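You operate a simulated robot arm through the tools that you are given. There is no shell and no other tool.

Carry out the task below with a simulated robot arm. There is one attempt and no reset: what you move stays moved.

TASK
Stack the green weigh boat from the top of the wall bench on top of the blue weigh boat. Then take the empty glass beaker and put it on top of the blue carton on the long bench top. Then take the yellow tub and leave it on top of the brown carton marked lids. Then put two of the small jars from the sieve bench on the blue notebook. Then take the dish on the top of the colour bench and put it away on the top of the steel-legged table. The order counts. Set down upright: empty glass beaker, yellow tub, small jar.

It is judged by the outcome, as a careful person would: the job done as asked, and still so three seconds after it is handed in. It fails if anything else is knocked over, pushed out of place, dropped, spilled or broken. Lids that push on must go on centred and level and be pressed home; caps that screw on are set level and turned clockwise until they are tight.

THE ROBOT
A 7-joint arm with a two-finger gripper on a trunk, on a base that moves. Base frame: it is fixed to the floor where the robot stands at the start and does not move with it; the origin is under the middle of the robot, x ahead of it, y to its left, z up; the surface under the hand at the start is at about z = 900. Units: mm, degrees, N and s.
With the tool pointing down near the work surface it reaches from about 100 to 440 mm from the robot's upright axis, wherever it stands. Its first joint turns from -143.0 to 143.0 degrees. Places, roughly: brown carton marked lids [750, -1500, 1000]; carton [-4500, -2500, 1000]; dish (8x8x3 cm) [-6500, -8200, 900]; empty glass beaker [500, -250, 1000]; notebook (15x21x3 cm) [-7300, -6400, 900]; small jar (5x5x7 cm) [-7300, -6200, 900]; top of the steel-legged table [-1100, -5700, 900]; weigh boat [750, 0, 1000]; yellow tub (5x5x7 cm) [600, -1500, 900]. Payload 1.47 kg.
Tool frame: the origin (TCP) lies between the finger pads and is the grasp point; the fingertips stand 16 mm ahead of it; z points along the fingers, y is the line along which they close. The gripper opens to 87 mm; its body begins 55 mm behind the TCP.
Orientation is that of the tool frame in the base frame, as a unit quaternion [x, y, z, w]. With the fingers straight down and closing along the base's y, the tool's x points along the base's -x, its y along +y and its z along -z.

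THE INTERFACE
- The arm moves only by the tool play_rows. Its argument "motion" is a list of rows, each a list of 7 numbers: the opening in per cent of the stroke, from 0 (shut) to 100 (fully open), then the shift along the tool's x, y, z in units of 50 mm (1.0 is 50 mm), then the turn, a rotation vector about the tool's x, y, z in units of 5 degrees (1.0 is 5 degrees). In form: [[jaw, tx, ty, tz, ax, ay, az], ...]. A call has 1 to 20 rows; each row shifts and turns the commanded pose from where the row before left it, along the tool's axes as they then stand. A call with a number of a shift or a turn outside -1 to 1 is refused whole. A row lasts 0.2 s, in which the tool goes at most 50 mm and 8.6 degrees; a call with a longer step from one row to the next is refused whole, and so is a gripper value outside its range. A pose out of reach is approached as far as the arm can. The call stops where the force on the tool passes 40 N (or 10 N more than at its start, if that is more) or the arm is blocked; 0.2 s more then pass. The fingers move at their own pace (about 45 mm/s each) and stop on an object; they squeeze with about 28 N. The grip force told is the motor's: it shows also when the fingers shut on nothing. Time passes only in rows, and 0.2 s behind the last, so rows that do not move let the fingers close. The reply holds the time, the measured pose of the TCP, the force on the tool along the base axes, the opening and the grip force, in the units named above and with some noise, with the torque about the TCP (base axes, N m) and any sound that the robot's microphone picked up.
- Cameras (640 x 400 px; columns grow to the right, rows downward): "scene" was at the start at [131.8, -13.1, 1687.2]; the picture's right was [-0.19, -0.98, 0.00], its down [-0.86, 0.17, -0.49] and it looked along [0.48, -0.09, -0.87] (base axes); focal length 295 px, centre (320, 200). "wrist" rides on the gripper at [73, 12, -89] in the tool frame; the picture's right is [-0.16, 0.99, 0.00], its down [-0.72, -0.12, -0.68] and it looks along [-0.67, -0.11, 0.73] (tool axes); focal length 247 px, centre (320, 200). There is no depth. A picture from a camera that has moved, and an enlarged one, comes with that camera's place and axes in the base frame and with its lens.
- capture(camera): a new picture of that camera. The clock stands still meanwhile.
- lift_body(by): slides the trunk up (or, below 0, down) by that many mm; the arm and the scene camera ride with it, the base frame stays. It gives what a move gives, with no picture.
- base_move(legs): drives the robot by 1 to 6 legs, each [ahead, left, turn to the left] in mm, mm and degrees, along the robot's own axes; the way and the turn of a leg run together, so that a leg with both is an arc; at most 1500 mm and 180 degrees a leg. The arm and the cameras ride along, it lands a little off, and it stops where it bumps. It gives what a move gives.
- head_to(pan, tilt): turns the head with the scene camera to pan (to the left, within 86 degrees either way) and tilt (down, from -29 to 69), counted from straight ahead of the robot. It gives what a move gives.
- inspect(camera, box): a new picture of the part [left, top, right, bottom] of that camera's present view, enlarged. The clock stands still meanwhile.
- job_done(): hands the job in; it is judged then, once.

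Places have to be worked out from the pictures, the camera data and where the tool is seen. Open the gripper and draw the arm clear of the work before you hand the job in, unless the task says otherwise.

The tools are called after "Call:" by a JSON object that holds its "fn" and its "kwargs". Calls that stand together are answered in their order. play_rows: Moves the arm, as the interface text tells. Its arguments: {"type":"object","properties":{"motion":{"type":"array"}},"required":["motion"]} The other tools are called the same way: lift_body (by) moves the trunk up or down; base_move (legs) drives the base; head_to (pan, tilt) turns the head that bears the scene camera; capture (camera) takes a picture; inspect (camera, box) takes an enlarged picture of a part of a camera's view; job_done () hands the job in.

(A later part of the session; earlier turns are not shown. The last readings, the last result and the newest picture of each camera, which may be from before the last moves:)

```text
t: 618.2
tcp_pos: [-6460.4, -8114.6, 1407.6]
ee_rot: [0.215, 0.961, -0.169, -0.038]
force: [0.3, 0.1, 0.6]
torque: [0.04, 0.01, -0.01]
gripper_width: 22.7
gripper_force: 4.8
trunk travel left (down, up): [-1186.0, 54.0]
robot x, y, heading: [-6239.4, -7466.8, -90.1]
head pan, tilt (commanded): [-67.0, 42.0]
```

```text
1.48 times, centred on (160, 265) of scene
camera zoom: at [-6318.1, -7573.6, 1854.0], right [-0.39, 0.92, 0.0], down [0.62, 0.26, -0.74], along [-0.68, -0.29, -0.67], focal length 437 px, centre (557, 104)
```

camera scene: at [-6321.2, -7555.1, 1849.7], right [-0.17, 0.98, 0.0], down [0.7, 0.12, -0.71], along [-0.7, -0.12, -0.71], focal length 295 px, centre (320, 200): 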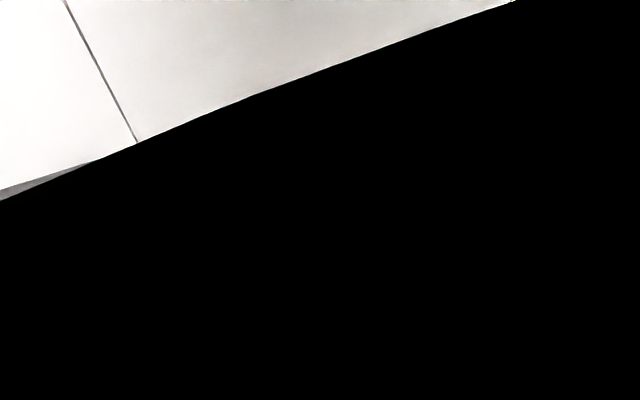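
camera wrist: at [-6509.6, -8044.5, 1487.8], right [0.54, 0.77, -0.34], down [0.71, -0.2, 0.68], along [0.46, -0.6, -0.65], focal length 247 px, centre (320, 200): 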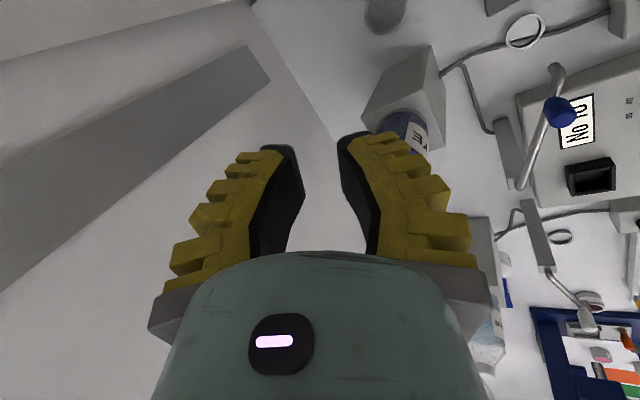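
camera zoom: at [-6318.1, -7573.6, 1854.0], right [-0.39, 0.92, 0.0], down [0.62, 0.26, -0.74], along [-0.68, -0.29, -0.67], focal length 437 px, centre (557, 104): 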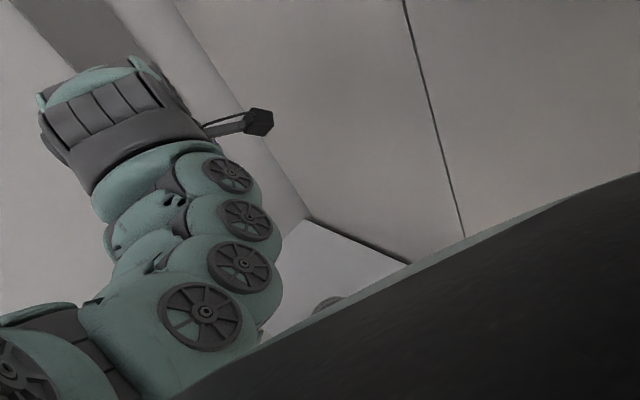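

By this parallax the forearm would pass about 80 mm too low at the rack's bar, so the dish cannot be lifted over the rack from here without hitting it. I raise nothing yet; I look closely at the rack itself to see how it is built, by drawing the hand back in front of it.

Call:
{"fn": "base_move", "kwargs": {"legs": [[0, 30, 0], [-330, 0, 0]]}}

Call:
{"fn": "play_rows", "kwargs": {"motion": [[18, 0, 0.3, 0, 0.0, 0, 0.95], [18, 0, 0.3, 0, 0, 0, 0.95], [18, 0, 0.3, 0, 0, 0, 0.95], [18, 0, 0.3, 0, 0, 0, 0.95], [18, 0, 0, 0, 0, 0, 0.95], [18, 0, 0, 0, 0, 0, 0.95], [18, 0, 0, 0, 0, 0, 0.95], [18, 0, 0, 0, 0, 0, 0.95], [18, 0, 0, 0, 0, 0, 0.95], [18, 0, 0, 0, 0, 0, 0.95], [18, 0, 0, 0, 0, 0, 0.95], [18, 0, 0, 0, 0, 0, 0.95], [18, 0, 0, 0, 0, 0, 0]]}}

Call:
{"fn": "capture", "kwargs": {"camera": "wrist"}}

```text
t: 620.8
tcp_pos: [-6433.0, -7784.1, 1408.7]
ee_rot: [0.216, 0.961, -0.17, -0.038]
force: [-0.3, 0.0, -0.2]
torque: [0.02, 0.01, 0.01]
gripper_width: 22.3
gripper_force: 4.2
trunk travel left (down, up): [-1186.0, 54.0]
robot x, y, heading: [-6207.1, -7144.3, -90.2]
head pan, tilt (commanded): [-67.0, 42.0]
```

```text
t: 623.6
tcp_pos: [-6401.7, -7737.4, 1388.8]
ee_rot: [0.65, 0.74, -0.167, 0.047]
force: [0.0, 0.3, 0.5]
torque: [0.0, -0.07, -0.02]
gripper_width: 22.3
gripper_force: 4.5
trunk travel left (down, up): [-1186.0, 54.0]
robot x, y, heading: [-6206.4, -7142.8, -90.4]
head pan, tilt (commanded): [-67.0, 42.0]
```

```text
taken
camera wrist: at [-6389.5, -7638.6, 1448.8], right [0.99, -0.05, -0.14], down [0.1, -0.49, 0.87], along [-0.11, -0.87, -0.48], focal length 247 px, centre (320, 200)
```

wrist: 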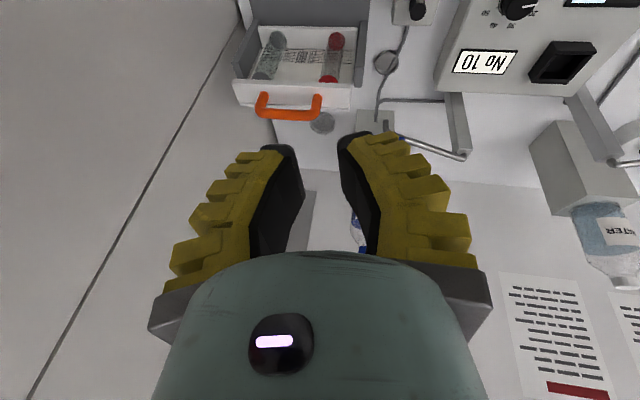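

From here the rack, its handle and the dish just behind its left end all show. I enlarge them.

Call:
{"fn": "inspect", "kwargs": {"camera": "wrist", "box": [220, 10, 420, 150]}}

```text
2.86 times, centred on (320, 80) of wrist
camera zoom: at [-6389.5, -7638.6, 1448.8], right [0.99, -0.05, -0.14], down [0.1, -0.49, 0.87], along [-0.11, -0.87, -0.48], focal length 706 px, centre (320, 543)
```

zoom: 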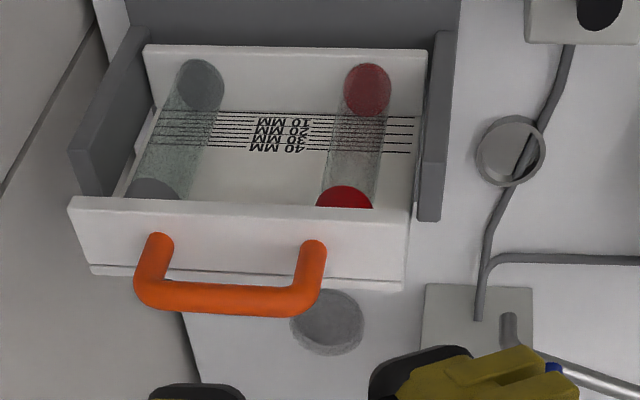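

The rack is a frame with two tubes hanging between two uprights, with the dish close behind its left end. Before I give the dish up I want the forearm's real height: I put the arm in the steepest posture for that distance here in front of the rack, high up, and measure it from two head tilts.

Call:
{"fn": "play_rows", "kwargs": {"motion": [[18, -0.063, -0.06, 0.616, 0, 0, 0], [18, -0.063, -0.06, 0.616, 0, 0, 0], [18, -0.063, -0.06, 0.616, 0, 0, 0], [18, -0.063, -0.06, 0.616, 0, 0, 0], [18, 0, 0, 0, 0, 0, 0]]}}

Call:
{"fn": "head_to", "kwargs": {"pan": -60, "tilt": 28}}

Call:
{"fn": "head_to", "kwargs": {"pan": -60, "tilt": 28}}

Call:
{"fn": "capture", "kwargs": {"camera": "scene"}}

Call:
{"fn": "head_to", "kwargs": {"pan": -60, "tilt": 55}}

Call:
{"fn": "head_to", "kwargs": {"pan": -60, "tilt": 55}}

Call:
{"fn": "capture", "kwargs": {"camera": "scene"}}

```text
t: 624.8
tcp_pos: [-6429.4, -7789.1, 1278.3]
ee_rot: [0.648, 0.741, -0.168, 0.048]
force: [0.6, -0.1, 0.4]
torque: [0.0, 0.04, -0.01]
gripper_width: 22.0
gripper_force: 4.9
trunk travel left (down, up): [-1186.0, 54.0]
robot x, y, heading: [-6207.0, -7143.2, -90.0]
head pan, tilt (commanded): [-67.0, 42.0]
```

```text
t: 625.5
tcp_pos: [-6431.3, -7788.7, 1278.8]
ee_rot: [0.65, 0.74, -0.167, 0.047]
force: [-0.7, -0.4, -0.6]
torque: [-0.01, 0.04, -0.02]
gripper_width: 22.3
gripper_force: 5.3
trunk travel left (down, up): [-1186.0, 54.0]
robot x, y, heading: [-6208.1, -7138.8, -90.2]
head pan, tilt (commanded): [-60.0, 28.0]
```

```text
t: 626.1
tcp_pos: [-6429.8, -7788.9, 1278.2]
ee_rot: [0.649, 0.741, -0.167, 0.048]
force: [0.4, -0.3, -0.3]
torque: [0.05, -0.02, 0.01]
gripper_width: 22.5
gripper_force: 4.6
trunk travel left (down, up): [-1186.0, 54.0]
robot x, y, heading: [-6211.3, -7140.3, -90.2]
head pan, tilt (commanded): [-60.0, 28.0]
```

```text
taken
camera scene: at [-6289.9, -7257.2, 1875.4], right [-0.5, 0.87, 0.0], down [0.41, 0.23, -0.88], along [-0.77, -0.44, -0.47], focal length 295 px, centre (320, 200)
```

scene: 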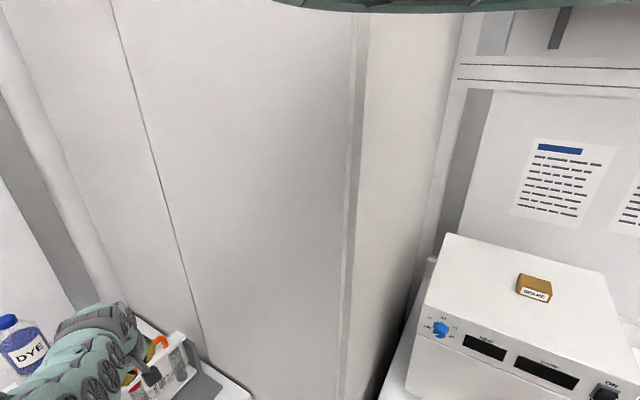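

```text
t: 627.0
tcp_pos: [-6428.7, -7788.8, 1278.8]
ee_rot: [0.649, 0.74, -0.167, 0.047]
force: [0.3, -0.3, -0.7]
torque: [-0.03, 0.0, -0.03]
gripper_width: 22.1
gripper_force: 4.5
trunk travel left (down, up): [-1186.0, 54.0]
robot x, y, heading: [-6206.2, -7138.1, -90.1]
head pan, tilt (commanded): [-60.0, 55.0]
```

```text
t: 627.6
tcp_pos: [-6429.8, -7787.6, 1279.4]
ee_rot: [0.649, 0.741, -0.166, 0.047]
force: [-0.4, -1.1, 0.4]
torque: [-0.02, 0.02, 0.03]
gripper_width: 22.2
gripper_force: 4.8
trunk travel left (down, up): [-1186.0, 54.0]
robot x, y, heading: [-6207.8, -7140.1, -90.4]
head pan, tilt (commanded): [-60.0, 55.0]
```

```text
taken
camera scene: at [-6273.3, -7247.7, 1836.2], right [-0.5, 0.87, 0.0], down [0.71, 0.41, -0.57], along [-0.5, -0.28, -0.82], focal length 295 px, centre (320, 200)
```

scene: 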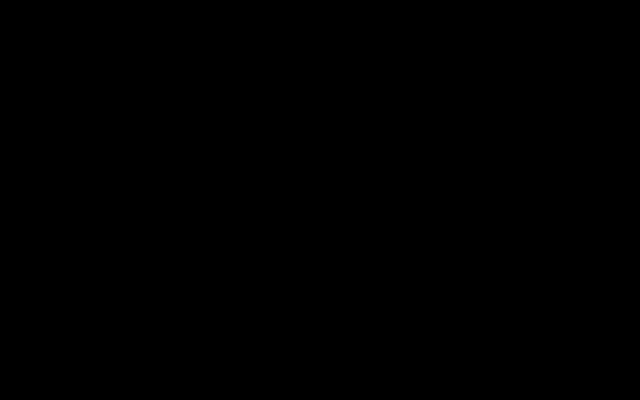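

At tilt 28 the arm shows at the lower left; at 55 the view is covered. I enlarge the first view and take another at tilt 40.

Call:
{"fn": "head_to", "kwargs": {"pan": -60, "tilt": 28}}

Call:
{"fn": "head_to", "kwargs": {"pan": -60, "tilt": 28}}

Call:
{"fn": "inspect", "kwargs": {"camera": "scene", "box": [0, 240, 240, 400]}}

Call:
{"fn": "head_to", "kwargs": {"pan": -60, "tilt": 42}}

Call:
{"fn": "head_to", "kwargs": {"pan": -60, "tilt": 42}}

Call:
{"fn": "inspect", "kwargs": {"camera": "scene", "box": [0, 160, 240, 320]}}

```text
t: 628.6
tcp_pos: [-6430.4, -7788.4, 1278.8]
ee_rot: [0.649, 0.741, -0.167, 0.048]
force: [0.4, 0.8, 0.0]
torque: [0.05, 0.03, 0.0]
gripper_width: 22.1
gripper_force: 4.5
trunk travel left (down, up): [-1186.0, 54.0]
robot x, y, heading: [-6208.5, -7141.2, -90.1]
head pan, tilt (commanded): [-60.0, 28.0]
```

```text
t: 629.2
tcp_pos: [-6430.0, -7788.5, 1278.3]
ee_rot: [0.649, 0.74, -0.168, 0.048]
force: [0.0, 0.2, -0.6]
torque: [0.02, 0.01, -0.01]
gripper_width: 22.2
gripper_force: 4.5
trunk travel left (down, up): [-1186.0, 54.0]
robot x, y, heading: [-6203.0, -7142.6, -90.2]
head pan, tilt (commanded): [-60.0, 28.0]
```

```text
2.50 times, centred on (120, 320) of scene
camera zoom: at [-6289.9, -7257.2, 1875.4], right [-0.5, 0.87, 0.0], down [0.41, 0.23, -0.88], along [-0.77, -0.44, -0.47], focal length 738 px, centre (820, -100)
```

zoom: 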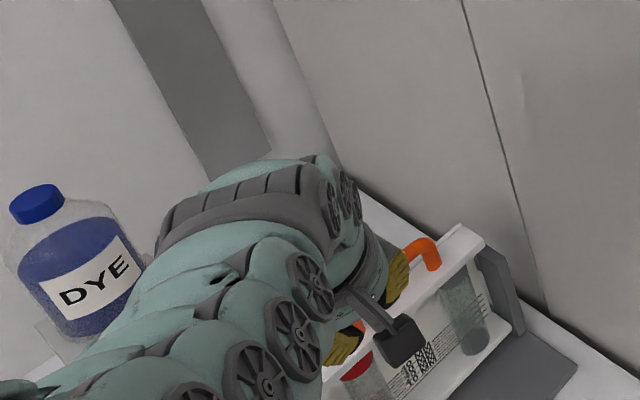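

```text
t: 629.9
tcp_pos: [-6430.4, -7789.0, 1277.5]
ee_rot: [0.649, 0.741, -0.167, 0.048]
force: [0.5, -0.6, -0.5]
torque: [-0.02, 0.02, -0.01]
gripper_width: 22.2
gripper_force: 4.6
trunk travel left (down, up): [-1186.0, 54.0]
robot x, y, heading: [-6208.5, -7138.4, -90.3]
head pan, tilt (commanded): [-60.0, 42.0]
```

```text
t: 630.5
tcp_pos: [-6429.5, -7788.8, 1279.0]
ee_rot: [0.649, 0.74, -0.168, 0.047]
force: [-0.7, 0.8, -1.1]
torque: [0.0, 0.0, 0.02]
gripper_width: 22.5
gripper_force: 5.0
trunk travel left (down, up): [-1186.0, 54.0]
robot x, y, heading: [-6209.2, -7140.7, -90.1]
head pan, tilt (commanded): [-60.0, 42.0]
```

```text
2.50 times, centred on (120, 240) of scene
camera zoom: at [-6283.3, -7253.4, 1854.0], right [-0.5, 0.87, 0.0], down [0.58, 0.33, -0.74], along [-0.65, -0.37, -0.67], focal length 738 px, centre (820, 100)
```

zoom: 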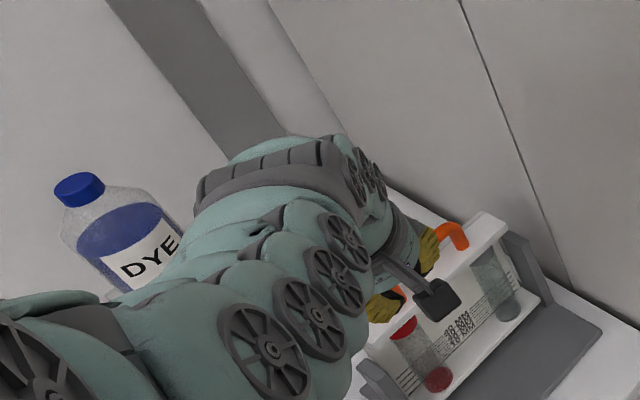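

This view changes the picture: the forearm joins the wrist about 200 mm above the fingertips and passes to the left (east) of the rack's bar end in this steep posture, so there may be just enough room after all. I turn the tool back to the pinching posture, raise the hand, and move it a little right relative to the robot for the approach.

Call:
{"fn": "play_rows", "kwargs": {"motion": [[18, 0, 0, 0, -0.0146, -0.0282, -0.96], [18, 0, 0, 0, -0.0146, -0.0282, -0.96], [18, 0, 0, 0, -0.0146, -0.0282, -0.96], [18, 0, 0, 0, -0.0146, -0.0282, -0.96], [18, 0, 0, 0, -0.0146, -0.0282, -0.96], [18, 0, 0, 0, -0.0146, -0.0282, -0.96], [18, 0, 0, 0, -0.0146, -0.0282, -0.96], [18, 0, 0, 0, -0.0146, -0.0282, -0.96], [18, 0, 0, 0, -0.0146, -0.0282, -0.96], [18, 0, 0, 0, -0.0146, -0.0282, -0.96], [18, 0, 0, 0, -0.0146, -0.0282, -0.96], [18, 0, 0, 0, -0.0146, -0.0282, -0.96], [18, 0, 0, 0, -0.0146, -0.0282, -0.96], [18, 0.4, 0.1, 0, 0, 0, 0], [18, 0.4, -0.1, 0, 0, 0, 0], [18, 0, 0, 0, 0, 0, 0]]}}

Call:
{"fn": "lift_body", "kwargs": {"by": 50}}

Call:
{"fn": "base_move", "kwargs": {"legs": [[325, 0, 0]]}}

Call:
{"fn": "capture", "kwargs": {"camera": "wrist"}}

Call:
{"fn": "capture", "kwargs": {"camera": "scene"}}

```text
t: 633.9
tcp_pos: [-6467.8, -7776.2, 1277.0]
ee_rot: [0.168, 0.97, -0.171, -0.029]
force: [0.0, -1.0, -1.1]
torque: [0.03, -0.03, 0.0]
gripper_width: 22.3
gripper_force: 4.8
trunk travel left (down, up): [-1186.0, 54.0]
robot x, y, heading: [-6205.3, -7142.3, -90.1]
head pan, tilt (commanded): [-60.0, 42.0]
```

```text
t: 634.8
tcp_pos: [-6468.3, -7775.0, 1326.7]
ee_rot: [0.168, 0.97, -0.172, -0.03]
force: [-0.7, 0.8, -1.0]
torque: [0.02, 0.01, -0.03]
gripper_width: 22.4
gripper_force: 4.6
trunk travel left (down, up): [-1236.0, 4.0]
robot x, y, heading: [-6209.8, -7145.3, -90.2]
head pan, tilt (commanded): [-60.0, 42.0]
```

```text
t: 637.0
tcp_pos: [-6468.1, -8096.0, 1326.4]
ee_rot: [0.168, 0.97, -0.171, -0.029]
force: [-0.5, -0.9, 0.3]
torque: [0.03, -0.01, -0.02]
gripper_width: 22.3
gripper_force: 4.8
trunk travel left (down, up): [-1236.0, 4.0]
robot x, y, heading: [-6207.9, -7462.8, -90.1]
head pan, tilt (commanded): [-60.0, 42.0]
```

```text
taken
camera wrist: at [-6523.0, -8032.2, 1407.2], right [0.46, 0.82, -0.34], down [0.72, -0.12, 0.68], along [0.51, -0.56, -0.65], focal length 247 px, centre (320, 200)
```

wrist: 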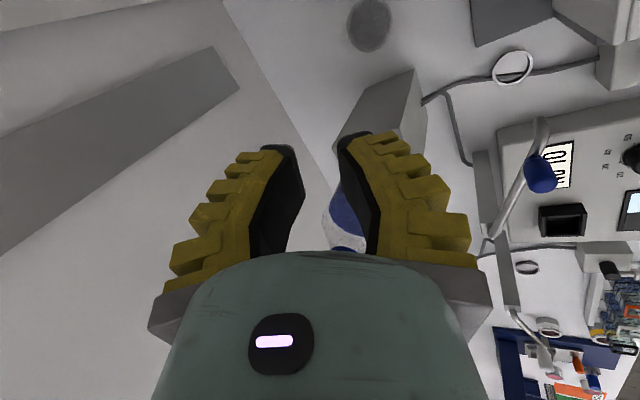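

```text
taken
camera scene: at [-6284.0, -7574.6, 1904.0], right [-0.5, 0.87, 0.0], down [0.58, 0.33, -0.74], along [-0.64, -0.37, -0.67], focal length 295 px, centre (320, 200)
```

scene: 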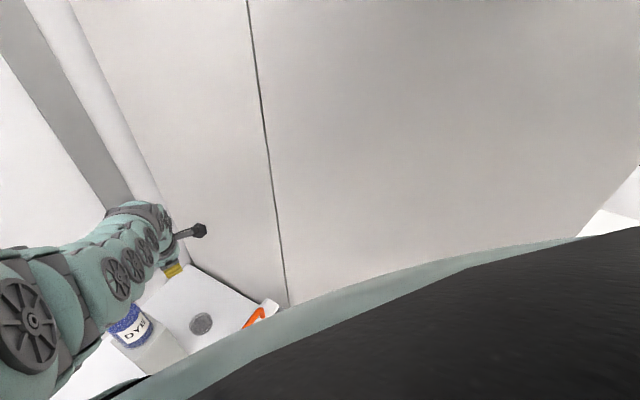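

The hand hangs right over the dish's near side, with the forearm to the left of the rack in this view, and the dish measures (-6483, -8155) again. I make the last small correction in plan and lower 150 mm, then check the clearances with both cameras.

Call:
{"fn": "base_move", "kwargs": {"legs": [[8, 0, 0]]}}

Call:
{"fn": "play_rows", "kwargs": {"motion": [[18, -0.024, -0.23, 0.084, 0, 0, 0], [18, 0, 0, 0, 0, 0, 0]]}}

Call:
{"fn": "lift_body", "kwargs": {"by": -130}}

Call:
{"fn": "capture", "kwargs": {"camera": "scene"}}

Call:
{"fn": "inspect", "kwargs": {"camera": "scene", "box": [0, 180, 300, 400]}}

```text
t: 637.7
tcp_pos: [-6467.6, -8103.7, 1327.1]
ee_rot: [0.167, 0.971, -0.171, -0.029]
force: [-0.9, -0.3, 0.5]
torque: [-0.01, -0.01, 0.0]
gripper_width: 22.3
gripper_force: 4.5
trunk travel left (down, up): [-1236.0, 4.0]
robot x, y, heading: [-6208.8, -7466.0, -90.3]
head pan, tilt (commanded): [-60.0, 42.0]
```

```text
t: 638.3
tcp_pos: [-6471.4, -8113.3, 1329.0]
ee_rot: [0.166, 0.971, -0.171, -0.03]
force: [-0.7, 0.3, -0.9]
torque: [-0.04, -0.01, 0.0]
gripper_width: 22.2
gripper_force: 5.2
out of reach, approached as far as the arm can: row 1
trunk travel left (down, up): [-1236.0, 4.0]
robot x, y, heading: [-6208.8, -7469.7, -90.3]
head pan, tilt (commanded): [-60.0, 42.0]
```

```text
t: 639.9
tcp_pos: [-6470.5, -8114.3, 1199.0]
ee_rot: [0.167, 0.97, -0.173, -0.03]
force: [-0.3, 0.0, -0.5]
torque: [-0.03, 0.05, -0.01]
gripper_width: 22.3
gripper_force: 4.5
trunk travel left (down, up): [-1106.0, 134.0]
robot x, y, heading: [-6207.6, -7469.6, -90.0]
head pan, tilt (commanded): [-60.0, 42.0]
```

```text
taken
camera scene: at [-6284.0, -7582.5, 1774.0], right [-0.5, 0.87, 0.0], down [0.58, 0.33, -0.74], along [-0.64, -0.37, -0.67], focal length 295 px, centre (320, 200)
```

scene: 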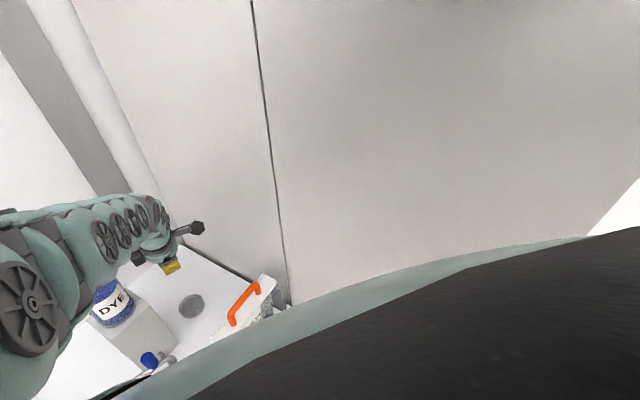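

```text
1.82 times, centred on (150, 290) of scene
camera zoom: at [-6284.0, -7582.5, 1774.0], right [-0.5, 0.87, 0.0], down [0.58, 0.33, -0.74], along [-0.64, -0.37, -0.67], focal length 537 px, centre (629, 36)
```

zoom: 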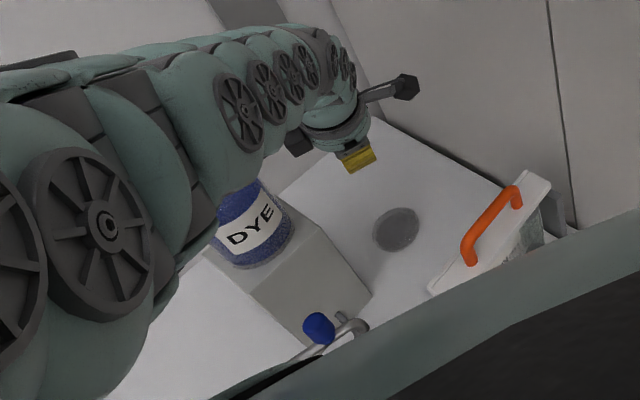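

This view settles it: the forearm comes in from the left, east of the rack's bar and clear of the DYE bottle, by my numbers with about 50 mm over the bar, 45 mm from the bottle and a little less at the tap's end. I lower another 120 mm and look again.

Call:
{"fn": "lift_body", "kwargs": {"by": -110}}

Call:
{"fn": "inspect", "kwargs": {"camera": "scene", "box": [0, 180, 300, 400]}}

Call:
{"fn": "capture", "kwargs": {"camera": "wrist"}}

```text
t: 641.3
tcp_pos: [-6470.5, -8114.4, 1089.7]
ee_rot: [0.166, 0.971, -0.172, -0.031]
force: [-0.4, 0.8, -0.3]
torque: [-0.02, 0.01, 0.02]
gripper_width: 22.4
gripper_force: 4.7
trunk travel left (down, up): [-996.0, 244.0]
robot x, y, heading: [-6205.8, -7474.9, -90.2]
head pan, tilt (commanded): [-60.0, 42.0]
```

```text
1.82 times, centred on (150, 290) of scene
camera zoom: at [-6284.0, -7582.6, 1664.0], right [-0.5, 0.87, 0.0], down [0.58, 0.33, -0.74], along [-0.64, -0.37, -0.67], focal length 537 px, centre (629, 36)
```

zoom: 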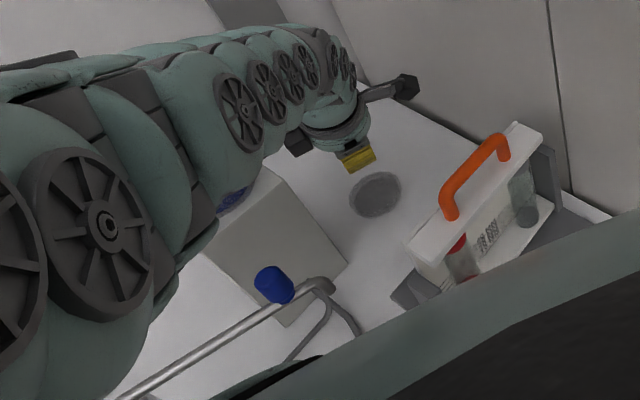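

```text
taken
camera wrist: at [-6526.3, -8049.7, 1168.7], right [0.46, 0.82, -0.34], down [0.72, -0.12, 0.68], along [0.51, -0.56, -0.65], focal length 247 px, centre (320, 200)
```

wrist: 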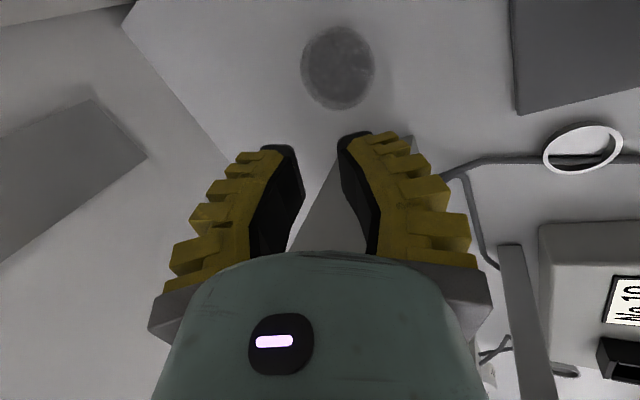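

The dish, rack and tap are all in view below the arm; the tap's blue valve (top near z=1160 at (-6307, -7998)) is the closest thing, some 75 mm to the side of the forearm's axis. I move the base 20 mm to the right and bring the hand back over its spot, to gain room there.

Call:
{"fn": "base_move", "kwargs": {"legs": [[0, -20, 0]]}}

Call:
{"fn": "play_rows", "kwargs": {"motion": [[18, -0.36, 0.12, -0.05, 0, 0, 0], [18, 0, 0, 0, 0, 0, 0]]}}

Call:
{"fn": "inspect", "kwargs": {"camera": "wrist", "box": [240, 10, 440, 150]}}

```text
t: 642.1
tcp_pos: [-6490.1, -8114.3, 1088.3]
ee_rot: [0.167, 0.971, -0.17, -0.03]
force: [-0.4, 0.0, 0.3]
torque: [-0.02, 0.01, 0.0]
gripper_width: 22.2
gripper_force: 5.0
trunk travel left (down, up): [-996.0, 244.0]
robot x, y, heading: [-6226.4, -7466.4, -90.1]
head pan, tilt (commanded): [-60.0, 42.0]
```

```text
t: 642.7
tcp_pos: [-6469.5, -8113.0, 1088.5]
ee_rot: [0.166, 0.971, -0.171, -0.03]
force: [0.3, 0.8, -0.5]
torque: [0.02, -0.04, 0.01]
gripper_width: 22.1
gripper_force: 4.7
trunk travel left (down, up): [-996.0, 244.0]
robot x, y, heading: [-6228.5, -7468.0, -90.4]
head pan, tilt (commanded): [-60.0, 42.0]
```

```text
2.86 times, centred on (340, 80) of wrist
camera zoom: at [-6525.6, -8048.8, 1168.1], right [0.46, 0.82, -0.34], down [0.72, -0.12, 0.68], along [0.52, -0.56, -0.65], focal length 706 px, centre (263, 543)
```

zoom: 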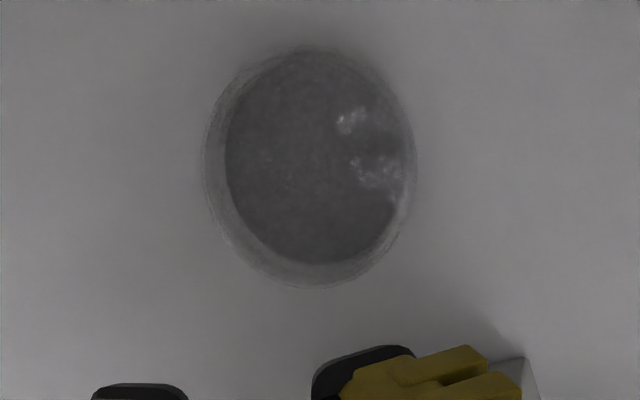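

The dish measures the same, centre (-6485, -8154). I narrow the fingers to about 16 mm and lower 95 mm, watching both cameras.

Call:
{"fn": "play_rows", "kwargs": {"motion": [[11, 0.02, -0.07, 0.02, 0, 0, 0], [11, 0, 0, 0, 0, 0, 0]]}}

Call:
{"fn": "lift_body", "kwargs": {"by": -95}}

Call:
{"fn": "inspect", "kwargs": {"camera": "scene", "box": [0, 180, 300, 400]}}

Call:
{"fn": "capture", "kwargs": {"camera": "wrist"}}

```text
t: 643.3
tcp_pos: [-6473.4, -8116.9, 1088.2]
ee_rot: [0.167, 0.97, -0.172, -0.029]
force: [0.7, -0.6, 0.0]
torque: [0.02, -0.02, 0.03]
gripper_width: 16.6
gripper_force: 5.4
trunk travel left (down, up): [-996.0, 244.0]
robot x, y, heading: [-6227.3, -7468.3, -90.1]
head pan, tilt (commanded): [-60.0, 42.0]
```

```text
t: 644.6
tcp_pos: [-6472.9, -8116.6, 994.0]
ee_rot: [0.166, 0.971, -0.172, -0.03]
force: [0.4, 0.3, -0.2]
torque: [0.03, 0.02, -0.02]
gripper_width: 16.5
gripper_force: 4.7
trunk travel left (down, up): [-901.0, 339.0]
robot x, y, heading: [-6230.8, -7472.3, -90.1]
head pan, tilt (commanded): [-60.0, 42.0]
```

```text
1.82 times, centred on (150, 290) of scene
camera zoom: at [-6303.6, -7582.6, 1569.0], right [-0.5, 0.87, 0.0], down [0.58, 0.33, -0.74], along [-0.64, -0.37, -0.67], focal length 537 px, centre (629, 36)
```

zoom: 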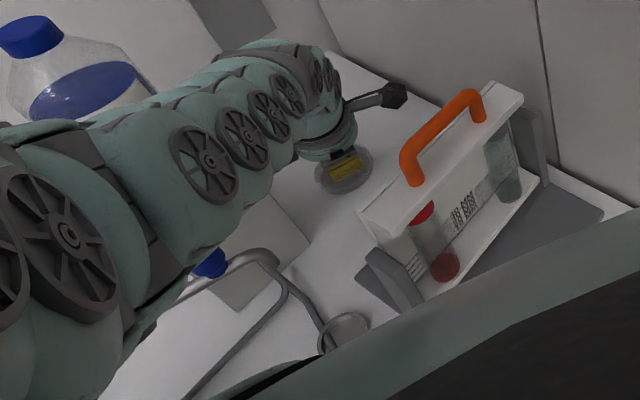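

```text
taken
camera wrist: at [-6528.3, -8052.3, 1073.6], right [0.46, 0.82, -0.34], down [0.72, -0.12, 0.68], along [0.51, -0.56, -0.65], focal length 247 px, centre (320, 200)
```

wrist: 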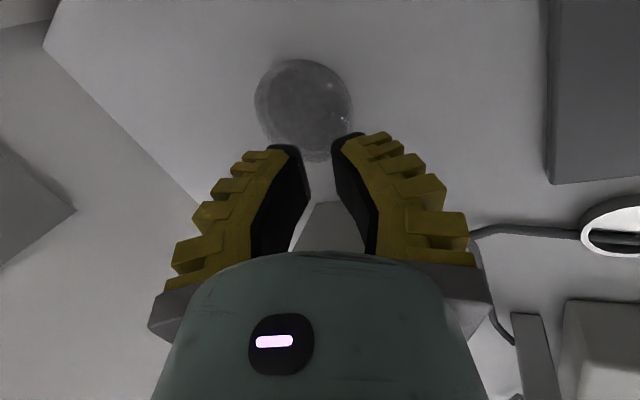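

The forearm passes clear of the bar, the handle and the DYE bottle, and the valve is beside it, not under it. I lower 55 mm more and check the wall against the fingertips.

Call:
{"fn": "lift_body", "kwargs": {"by": -52}}

Call:
{"fn": "inspect", "kwargs": {"camera": "wrist", "box": [180, 60, 440, 240]}}

Call:
{"fn": "inspect", "kwargs": {"camera": "scene", "box": [0, 180, 300, 400]}}

```text
t: 645.5
tcp_pos: [-6472.9, -8117.3, 942.5]
ee_rot: [0.167, 0.97, -0.172, -0.03]
force: [0.5, -0.3, 0.4]
torque: [0.02, -0.04, 0.04]
gripper_width: 16.5
gripper_force: 5.1
trunk travel left (down, up): [-849.0, 391.0]
robot x, y, heading: [-6227.8, -7469.4, -90.1]
head pan, tilt (commanded): [-60.0, 42.0]
```

```text
2.22 times, centred on (310, 150) of wrist
camera zoom: at [-6528.3, -8052.3, 1021.6], right [0.46, 0.82, -0.34], down [0.72, -0.12, 0.68], along [0.51, -0.56, -0.65], focal length 549 px, centre (342, 311)
```

zoom: 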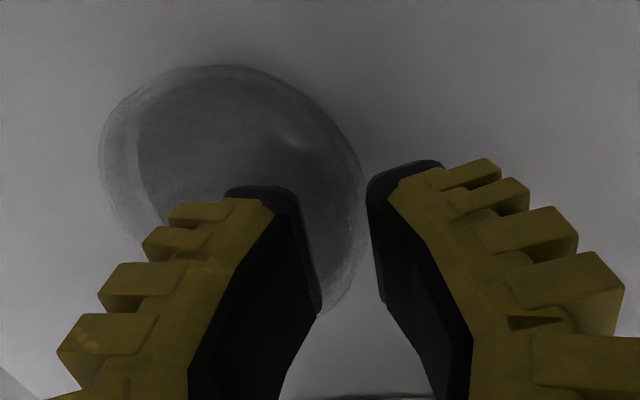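

```text
1.82 times, centred on (150, 290) of scene
camera zoom: at [-6303.6, -7582.6, 1517.0], right [-0.5, 0.87, 0.0], down [0.58, 0.33, -0.74], along [-0.64, -0.37, -0.67], focal length 537 px, centre (629, 36)
```

zoom: 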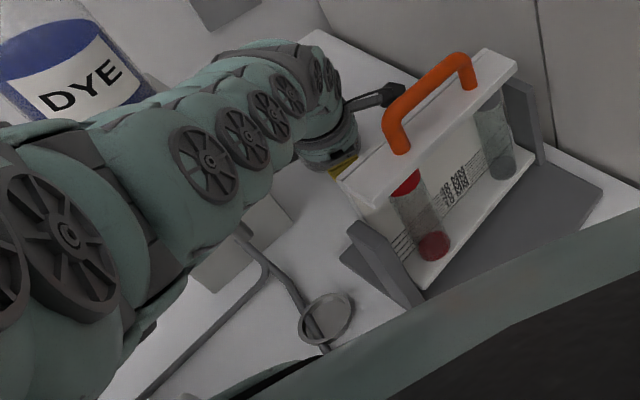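

The dish's near wall stands between the two tips, a bit closer to the outer one, and the rack and tap have not been touched. I shift 2.5 mm outward and lower 21 mm.

Call:
{"fn": "play_rows", "kwargs": {"motion": [[11, 0, 0.05, -0.018, 0, 0, 0], [11, 0, 0, 0, 0, 0, 0]]}}

Call:
{"fn": "lift_body", "kwargs": {"by": -20}}

Call:
{"fn": "inspect", "kwargs": {"camera": "wrist", "box": [180, 80, 440, 260]}}

```text
t: 646.1
tcp_pos: [-6472.3, -8113.8, 941.4]
ee_rot: [0.166, 0.971, -0.171, -0.03]
force: [0.5, -0.1, -0.1]
torque: [-0.01, -0.02, 0.02]
gripper_width: 16.9
gripper_force: 5.2
trunk travel left (down, up): [-849.0, 391.0]
robot x, y, heading: [-6227.4, -7468.1, -90.0]
head pan, tilt (commanded): [-60.0, 42.0]
```

```text
t: 646.8
tcp_pos: [-6473.9, -8118.0, 925.2]
ee_rot: [0.166, 0.97, -0.176, -0.031]
force: [-0.2, -0.7, 18.0]
torque: [-0.3, 0.09, 0.01]
gripper_width: 23.2
gripper_force: 6.5
trunk travel left (down, up): [-829.0, 411.0]
robot x, y, heading: [-6228.3, -7471.4, -90.0]
head pan, tilt (commanded): [-60.0, 42.0]
```

```text
2.22 times, centred on (310, 170) of wrist
camera zoom: at [-6529.3, -8053.2, 1004.7], right [0.46, 0.82, -0.35], down [0.73, -0.12, 0.68], along [0.51, -0.56, -0.65], focal length 549 px, centre (342, 267)
```

zoom: 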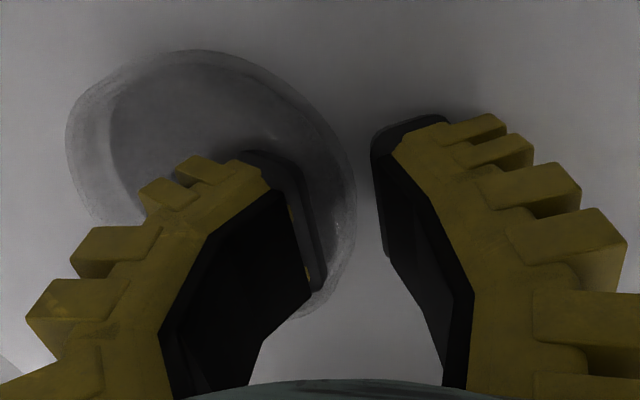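

The force jumped to 18 N: the inner fingertip met a closed top at z of about 914, so this dish is covered or filled and has no open wall to pinch. I ease up at once and will span it from above instead; at 75 mm it fits the opening.

Call:
{"fn": "lift_body", "kwargs": {"by": 22}}

Call:
{"fn": "inspect", "kwargs": {"camera": "wrist", "box": [180, 60, 440, 240]}}

```text
t: 647.5
tcp_pos: [-6472.2, -8112.2, 940.6]
ee_rot: [0.167, 0.971, -0.17, -0.029]
force: [0.0, 0.3, -0.2]
torque: [-0.01, 0.02, 0.01]
gripper_width: 16.6
gripper_force: 4.7
trunk travel left (down, up): [-851.0, 389.0]
robot x, y, heading: [-6225.7, -7472.9, -89.8]
head pan, tilt (commanded): [-60.0, 42.0]
```

```text
2.22 times, centred on (310, 150) of wrist
camera zoom: at [-6527.5, -8048.3, 1022.0], right [0.46, 0.82, -0.34], down [0.72, -0.13, 0.68], along [0.52, -0.55, -0.65], focal length 549 px, centre (342, 311)
```

zoom: 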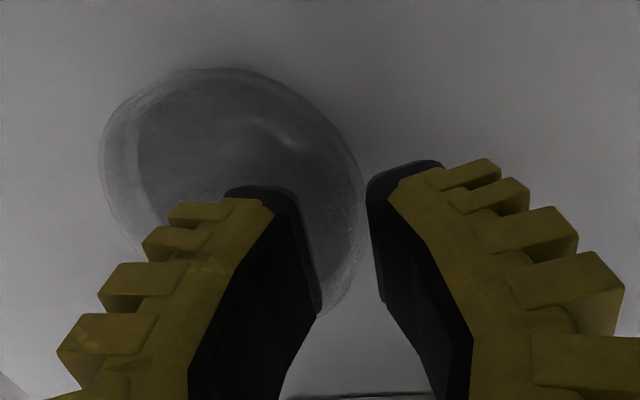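

The dish has not moved. I raise the hand 150 mm, and turn the tool so it closes across the dish from side to side, leaning 28 degrees toward the robot so the arm keeps its safe line.

Call:
{"fn": "lift_body", "kwargs": {"by": 150}}

Call:
{"fn": "play_rows", "kwargs": {"motion": [[30, 0, 0, 0, 0.0697, -0.0632, 0.958], [30, 0, 0, 0, 0.0697, -0.0632, 0.958], [30, 0, 0, 0, 0.0697, -0.0632, 0.958], [30, 0, 0, 0, 0.0697, -0.0632, 0.958], [30, 0, 0, 0, 0.0697, -0.0632, 0.958], [30, 0, 0, 0, 0.0697, -0.0632, 0.958], [30, 0, 0, 0, 0.0697, -0.0632, 0.958], [30, 0, 0, 0, 0.0697, -0.0632, 0.958], [30, 0, 0, 0, 0.0697, -0.0632, 0.958], [30, 0, 0, 0, 0.0697, -0.0632, 0.958], [30, 0, 0, 0, 0.0697, -0.0632, 0.958], [30, 0, 0, 0, 0.0697, -0.0632, 0.958], [30, 0, 0, 0, 0.0697, -0.0632, 0.958], [30, 0, 0, 0, 0.0697, -0.0632, 0.958], [30, 0, 0, 0, 0.0697, -0.0632, 0.958], [30, 0, 0, 0, 0.0697, -0.0632, 0.958], [30, 0, 0, 0, 0.0697, -0.0632, 0.958], [30, 0, 0, 0, 0.0697, -0.0632, 0.958], [30, 0, 0, 0, 0.0697, -0.0632, 0.958]]}}

Call:
{"fn": "capture", "kwargs": {"camera": "wrist"}}

Call:
{"fn": "inspect", "kwargs": {"camera": "scene", "box": [0, 180, 300, 400]}}

```text
t: 649.2
tcp_pos: [-6471.0, -8112.4, 1093.0]
ee_rot: [0.167, 0.971, -0.171, -0.03]
force: [-1.1, 0.1, -0.2]
torque: [-0.04, 0.01, 0.0]
gripper_width: 16.8
gripper_force: 5.1
trunk travel left (down, up): [-1001.0, 239.0]
robot x, y, heading: [-6230.9, -7466.6, -90.1]
head pan, tilt (commanded): [-60.0, 42.0]
```

```text
t: 653.2
tcp_pos: [-6471.1, -8113.2, 1092.3]
ee_rot: [0.798, 0.551, -0.199, 0.139]
force: [0.8, -1.1, -0.4]
torque: [0.04, -0.01, 0.0]
gripper_width: 32.1
gripper_force: 4.5
trunk travel left (down, up): [-1001.0, 239.0]
robot x, y, heading: [-6227.9, -7472.5, -90.0]
head pan, tilt (commanded): [-60.0, 42.0]
```

```text
taken
camera wrist: at [-6424.4, -8017.1, 1137.0], right [0.87, -0.48, 0.08], down [-0.22, -0.26, 0.94], along [-0.43, -0.84, -0.33], focal length 247 px, centre (320, 200)
```

wrist: 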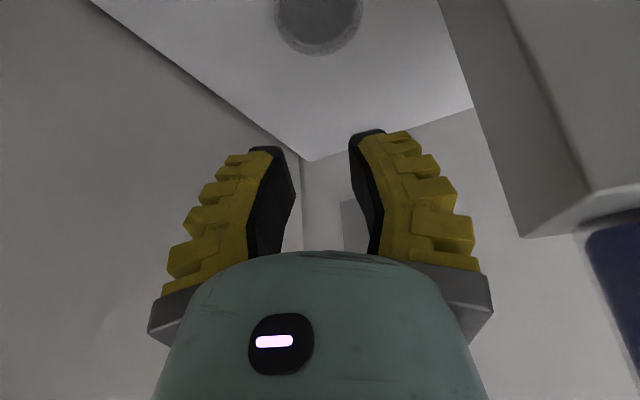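

```text
1.82 times, centred on (150, 290) of scene
camera zoom: at [-6303.6, -7582.5, 1669.0], right [-0.5, 0.87, 0.0], down [0.58, 0.33, -0.74], along [-0.64, -0.37, -0.67], focal length 537 px, centre (629, 36)
```

zoom: 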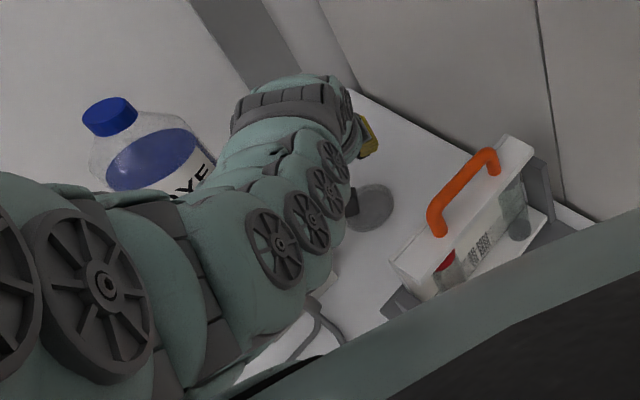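

With the tool turned this way the forearm has come round closer to the rack in the view. I take a second tilt here to measure whether it would still clear.

Call:
{"fn": "head_to", "kwargs": {"pan": -60, "tilt": 28}}

Call:
{"fn": "head_to", "kwargs": {"pan": -60, "tilt": 28}}

Call:
{"fn": "inspect", "kwargs": {"camera": "scene", "box": [0, 260, 220, 400]}}

```text
t: 654.0
tcp_pos: [-6472.5, -8112.2, 1093.3]
ee_rot: [0.797, 0.553, -0.199, 0.139]
force: [0.6, 0.2, 0.1]
torque: [0.02, -0.01, 0.0]
gripper_width: 32.5
gripper_force: 4.4
trunk travel left (down, up): [-1001.0, 239.0]
robot x, y, heading: [-6226.9, -7470.0, -90.1]
head pan, tilt (commanded): [-60.0, 28.0]
```

```text
t: 654.6
tcp_pos: [-6471.8, -8114.9, 1093.0]
ee_rot: [0.798, 0.552, -0.199, 0.139]
force: [0.3, -0.3, 0.1]
torque: [0.01, -0.02, 0.01]
gripper_width: 32.1
gripper_force: 4.6
trunk travel left (down, up): [-1001.0, 239.0]
robot x, y, heading: [-6229.6, -7467.7, -90.1]
head pan, tilt (commanded): [-60.0, 28.0]
```

```text
2.86 times, centred on (110, 330) of scene
camera zoom: at [-6310.2, -7586.3, 1690.4], right [-0.5, 0.87, 0.0], down [0.41, 0.23, -0.88], along [-0.77, -0.44, -0.47], focal length 843 px, centre (920, -171)
```

zoom: 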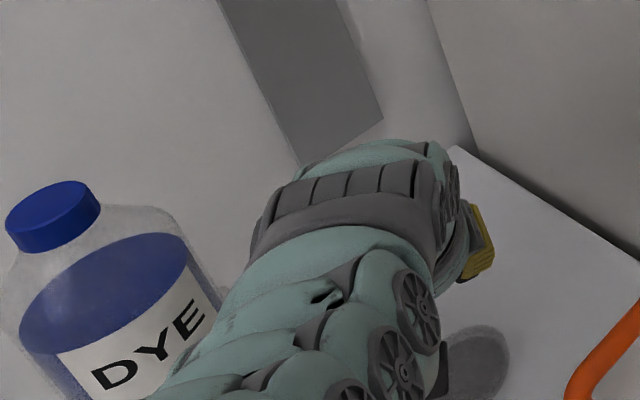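

In this posture the forearm's right side would come right at the bar's end and too low, so this will not do. I go to a smaller lean of 20 degrees with the tool turned 29 degrees further, where the arm stood well before, and look again.

Call:
{"fn": "play_rows", "kwargs": {"motion": [[30, 0, 0, 0, -0.399, 0.264, -0.904], [30, 0, 0, 0, -0.399, 0.264, -0.904], [30, 0, 0, 0, -0.399, 0.264, -0.904], [30, 0, 0, 0, -0.399, 0.264, -0.904], [30, 0, 0, 0, -0.399, 0.264, -0.904], [30, 0, 0, 0, -0.399, 0.264, -0.904], [30, 0, 0, 0, 0, 0, 0]]}}

Call:
{"fn": "inspect", "kwargs": {"camera": "scene", "box": [0, 260, 220, 400]}}

Call:
{"fn": "head_to", "kwargs": {"pan": -60, "tilt": 42}}

Call:
{"fn": "head_to", "kwargs": {"pan": -60, "tilt": 42}}

Call:
{"fn": "inspect", "kwargs": {"camera": "scene", "box": [0, 180, 300, 400]}}

```text
t: 656.2
tcp_pos: [-6468.5, -8108.5, 1096.8]
ee_rot: [0.639, 0.749, -0.113, 0.132]
force: [-0.5, -0.2, -0.6]
torque: [-0.01, -0.02, 0.07]
gripper_width: 32.4
gripper_force: 4.6
out of reach, approached as far as the arm can: row 6
trunk travel left (down, up): [-1001.0, 239.0]
robot x, y, heading: [-6232.5, -7469.5, -90.1]
head pan, tilt (commanded): [-60.0, 28.0]
```

```text
2.86 times, centred on (110, 330) of scene
camera zoom: at [-6310.2, -7586.3, 1690.4], right [-0.5, 0.87, 0.0], down [0.41, 0.23, -0.88], along [-0.77, -0.44, -0.47], focal length 843 px, centre (920, -171)
```

zoom: 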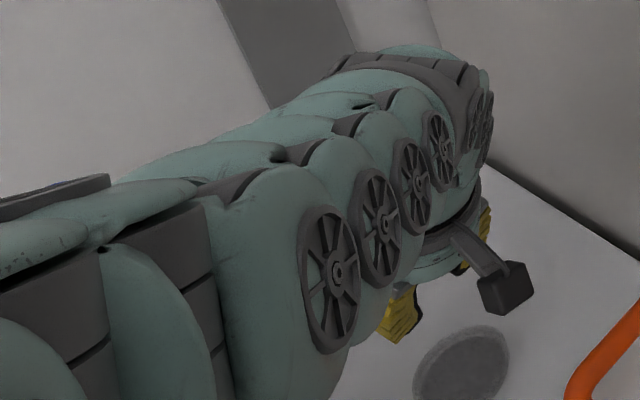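

```text
t: 657.0
tcp_pos: [-6469.4, -8108.4, 1096.6]
ee_rot: [0.64, 0.748, -0.112, 0.133]
force: [0.5, -0.2, 0.3]
torque: [-0.02, -0.02, -0.01]
gripper_width: 32.4
gripper_force: 4.5
trunk travel left (down, up): [-1001.0, 239.0]
robot x, y, heading: [-6229.4, -7468.9, -90.4]
head pan, tilt (commanded): [-60.0, 42.0]
```

```text
t: 657.5
tcp_pos: [-6470.3, -8109.1, 1097.5]
ee_rot: [0.64, 0.748, -0.113, 0.131]
force: [-0.1, 0.0, -0.1]
torque: [0.0, -0.02, -0.01]
gripper_width: 32.3
gripper_force: 4.7
trunk travel left (down, up): [-1001.0, 239.0]
robot x, y, heading: [-6230.5, -7472.6, -89.9]
head pan, tilt (commanded): [-60.0, 42.0]
```

```text
1.82 times, centred on (150, 290) of scene
camera zoom: at [-6303.6, -7582.5, 1669.0], right [-0.5, 0.87, 0.0], down [0.58, 0.33, -0.74], along [-0.64, -0.37, -0.67], focal length 537 px, centre (629, 36)
```

zoom: 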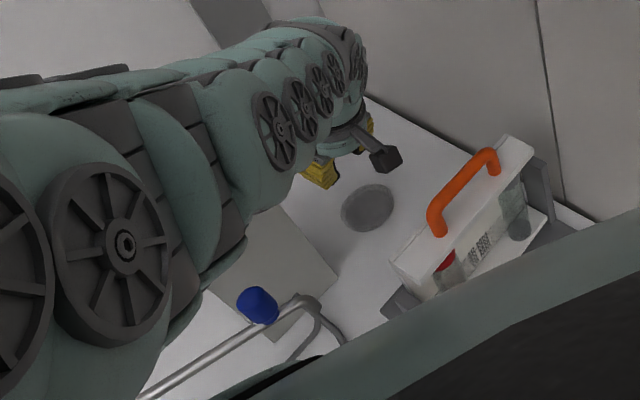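

This posture lies high and straight: the forearm is about 350 mm above the fingertips 280 mm back, well over the rack. To reach the dish's middle I need about 50 mm more, so I raise the hand 110 mm with the arm, set the lean to 12 degrees with the closing line across, and stretch out.

Call:
{"fn": "play_rows", "kwargs": {"motion": [[60, 0.1, 0, -0.75, 0, 0, 0], [60, 0.1, 0, -0.75, 0, 0, 0], [60, 0, 0, -0.7, 0, 0, 0], [60, 0, 0, 0, 0.256, 0.394, 0.91], [60, 0, 0, 0, 0.256, 0.394, 0.91], [60, 0, 0, 0, 0.256, 0.394, 0.91], [60, 0, 0, 0, 0.256, 0.394, 0.91], [60, 0, 0, 0, 0, 0, 0]]}}

```text
t: 659.4
tcp_pos: [-6476.9, -8062.3, 1195.2]
ee_rot: [0.762, 0.639, -0.08, 0.068]
force: [-0.1, -0.4, -0.9]
torque: [0.0, 0.01, -0.05]
gripper_width: 57.3
gripper_force: 3.3
trunk travel left (down, up): [-1001.0, 239.0]
robot x, y, heading: [-6230.6, -7470.1, -90.0]
head pan, tilt (commanded): [-60.0, 42.0]
```

The hand is at (-6477, -8062, 1195). I stretch it the last 90 mm to stand over the dish's centre, and look at the arm again.

Call:
{"fn": "play_rows", "kwargs": {"motion": [[60, -0.593, 0.053, 0.092, 0, 0, 0], [60, -0.593, 0.053, 0.092, 0, 0, 0], [60, -0.593, 0.053, 0.092, 0, 0, 0], [60, 0, 0, 0, 0, 0, 0]]}}

Call:
{"fn": "inspect", "kwargs": {"camera": "scene", "box": [0, 180, 300, 400]}}

Call:
{"fn": "capture", "kwargs": {"camera": "wrist"}}

```text
t: 660.4
tcp_pos: [-6483.8, -8151.2, 1202.6]
ee_rot: [0.761, 0.64, -0.078, 0.068]
force: [-1.7, 0.2, 0.2]
torque: [0.0, -0.04, -0.01]
gripper_width: 57.3
gripper_force: 3.9
trunk travel left (down, up): [-1001.0, 239.0]
robot x, y, heading: [-6224.9, -7472.2, -89.9]
head pan, tilt (commanded): [-60.0, 42.0]
```

```text
1.82 times, centred on (150, 290) of scene
camera zoom: at [-6303.6, -7582.6, 1669.0], right [-0.5, 0.87, 0.0], down [0.58, 0.33, -0.74], along [-0.64, -0.37, -0.67], focal length 537 px, centre (629, 36)
```

zoom: 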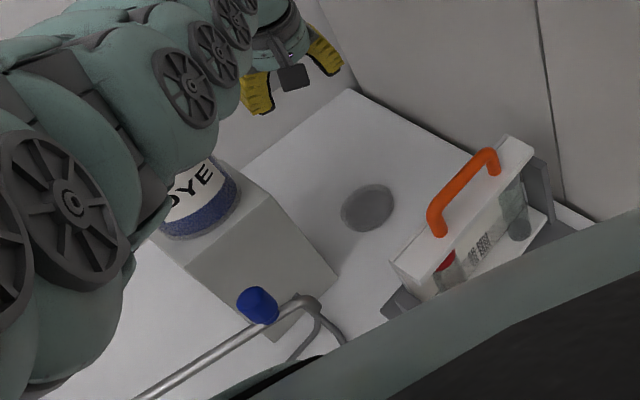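

```text
taken
camera wrist: at [-6458.0, -8064.4, 1275.1], right [0.95, -0.32, 0.03], down [-0.21, -0.54, 0.82], along [-0.24, -0.78, -0.58], focal length 247 px, centre (320, 200)
```

wrist: 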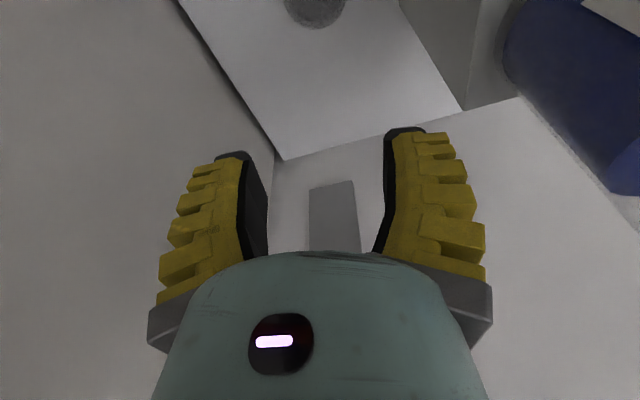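

The hand is over the dish. The forearm now hides the DYE bottle's top in this view, so I measure the forearm's place again with the other tilt before lowering.

Call:
{"fn": "head_to", "kwargs": {"pan": -60, "tilt": 30}}

Call:
{"fn": "head_to", "kwargs": {"pan": -60, "tilt": 30}}

Call:
{"fn": "inspect", "kwargs": {"camera": "scene", "box": [0, 180, 300, 400]}}

```text
t: 661.1
tcp_pos: [-6483.9, -8151.6, 1202.1]
ee_rot: [0.762, 0.639, -0.081, 0.069]
force: [0.5, 0.5, -0.4]
torque: [-0.02, -0.02, -0.02]
gripper_width: 57.3
gripper_force: 3.3
trunk travel left (down, up): [-1001.0, 239.0]
robot x, y, heading: [-6225.6, -7467.1, -90.0]
head pan, tilt (commanded): [-60.0, 30.0]
```

```text
t: 661.7
tcp_pos: [-6484.9, -8151.6, 1203.1]
ee_rot: [0.762, 0.639, -0.081, 0.069]
force: [0.8, 0.4, -0.3]
torque: [-0.01, -0.01, -0.02]
gripper_width: 57.4
gripper_force: 3.8
trunk travel left (down, up): [-1001.0, 239.0]
robot x, y, heading: [-6225.9, -7471.6, -90.2]
head pan, tilt (commanded): [-60.0, 30.0]
```

```text
1.82 times, centred on (150, 290) of scene
camera zoom: at [-6309.5, -7585.9, 1687.3], right [-0.5, 0.87, 0.0], down [0.43, 0.25, -0.87], along [-0.75, -0.43, -0.5], focal length 537 px, centre (629, 36)
```

zoom: 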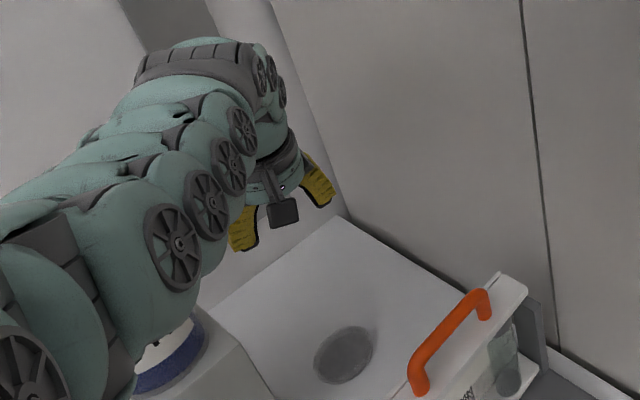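

The forearm comes in from the left side again; by my numbers it clears the valve and the bottle well and the bar's end by some 13 mm at the bottom. I open the fingers fully and lower in steps, watching the bar's end against the forearm in this view.

Call:
{"fn": "play_rows", "kwargs": {"motion": [[100, 0, 0, 0, 0, 0, 0], [100, 0, 0, 0, 0, 0, 0], [100, 0, 0, 0, 0, 0, 0]]}}

Call:
{"fn": "lift_body", "kwargs": {"by": -130}}

Call:
{"fn": "inspect", "kwargs": {"camera": "scene", "box": [0, 180, 300, 400]}}

Call:
{"fn": "capture", "kwargs": {"camera": "wrist"}}

```text
t: 662.5
tcp_pos: [-6484.6, -8151.3, 1203.1]
ee_rot: [0.761, 0.64, -0.08, 0.068]
force: [-0.2, 0.0, 1.0]
torque: [0.02, 0.0, -0.01]
gripper_width: 87.0
gripper_force: 0.1
trunk travel left (down, up): [-1001.0, 239.0]
robot x, y, heading: [-6229.0, -7469.3, -90.0]
head pan, tilt (commanded): [-60.0, 30.0]
```

```text
t: 664.1
tcp_pos: [-6484.2, -8152.2, 1072.9]
ee_rot: [0.762, 0.639, -0.081, 0.069]
force: [0.0, -0.6, 0.4]
torque: [-0.02, -0.01, 0.01]
gripper_width: 87.0
gripper_force: 0.1
trunk travel left (down, up): [-871.0, 369.0]
robot x, y, heading: [-6227.6, -7472.6, -90.0]
head pan, tilt (commanded): [-60.0, 30.0]
```

```text
1.82 times, centred on (150, 290) of scene
camera zoom: at [-6309.5, -7586.0, 1557.3], right [-0.5, 0.87, 0.0], down [0.43, 0.25, -0.87], along [-0.75, -0.43, -0.5], focal length 537 px, centre (629, 36)
```

zoom: 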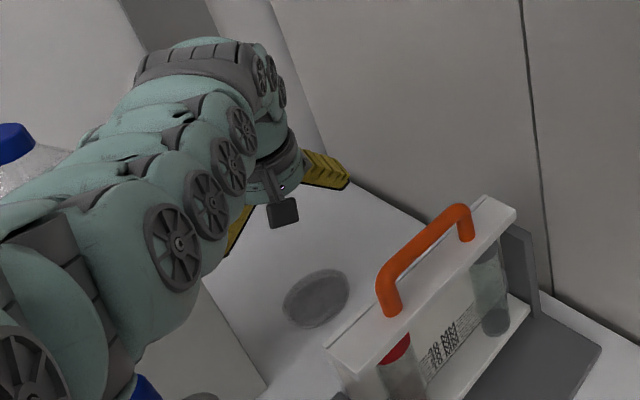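

```text
taken
camera wrist: at [-6458.0, -8064.5, 1145.3], right [0.95, -0.32, 0.03], down [-0.21, -0.54, 0.82], along [-0.25, -0.78, -0.58], focal length 247 px, centre (320, 200)
```

wrist: 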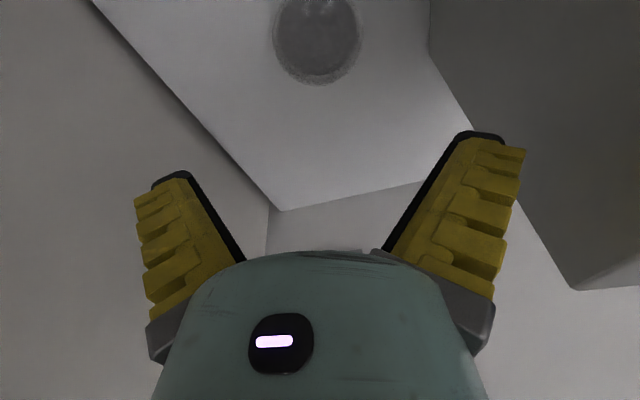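

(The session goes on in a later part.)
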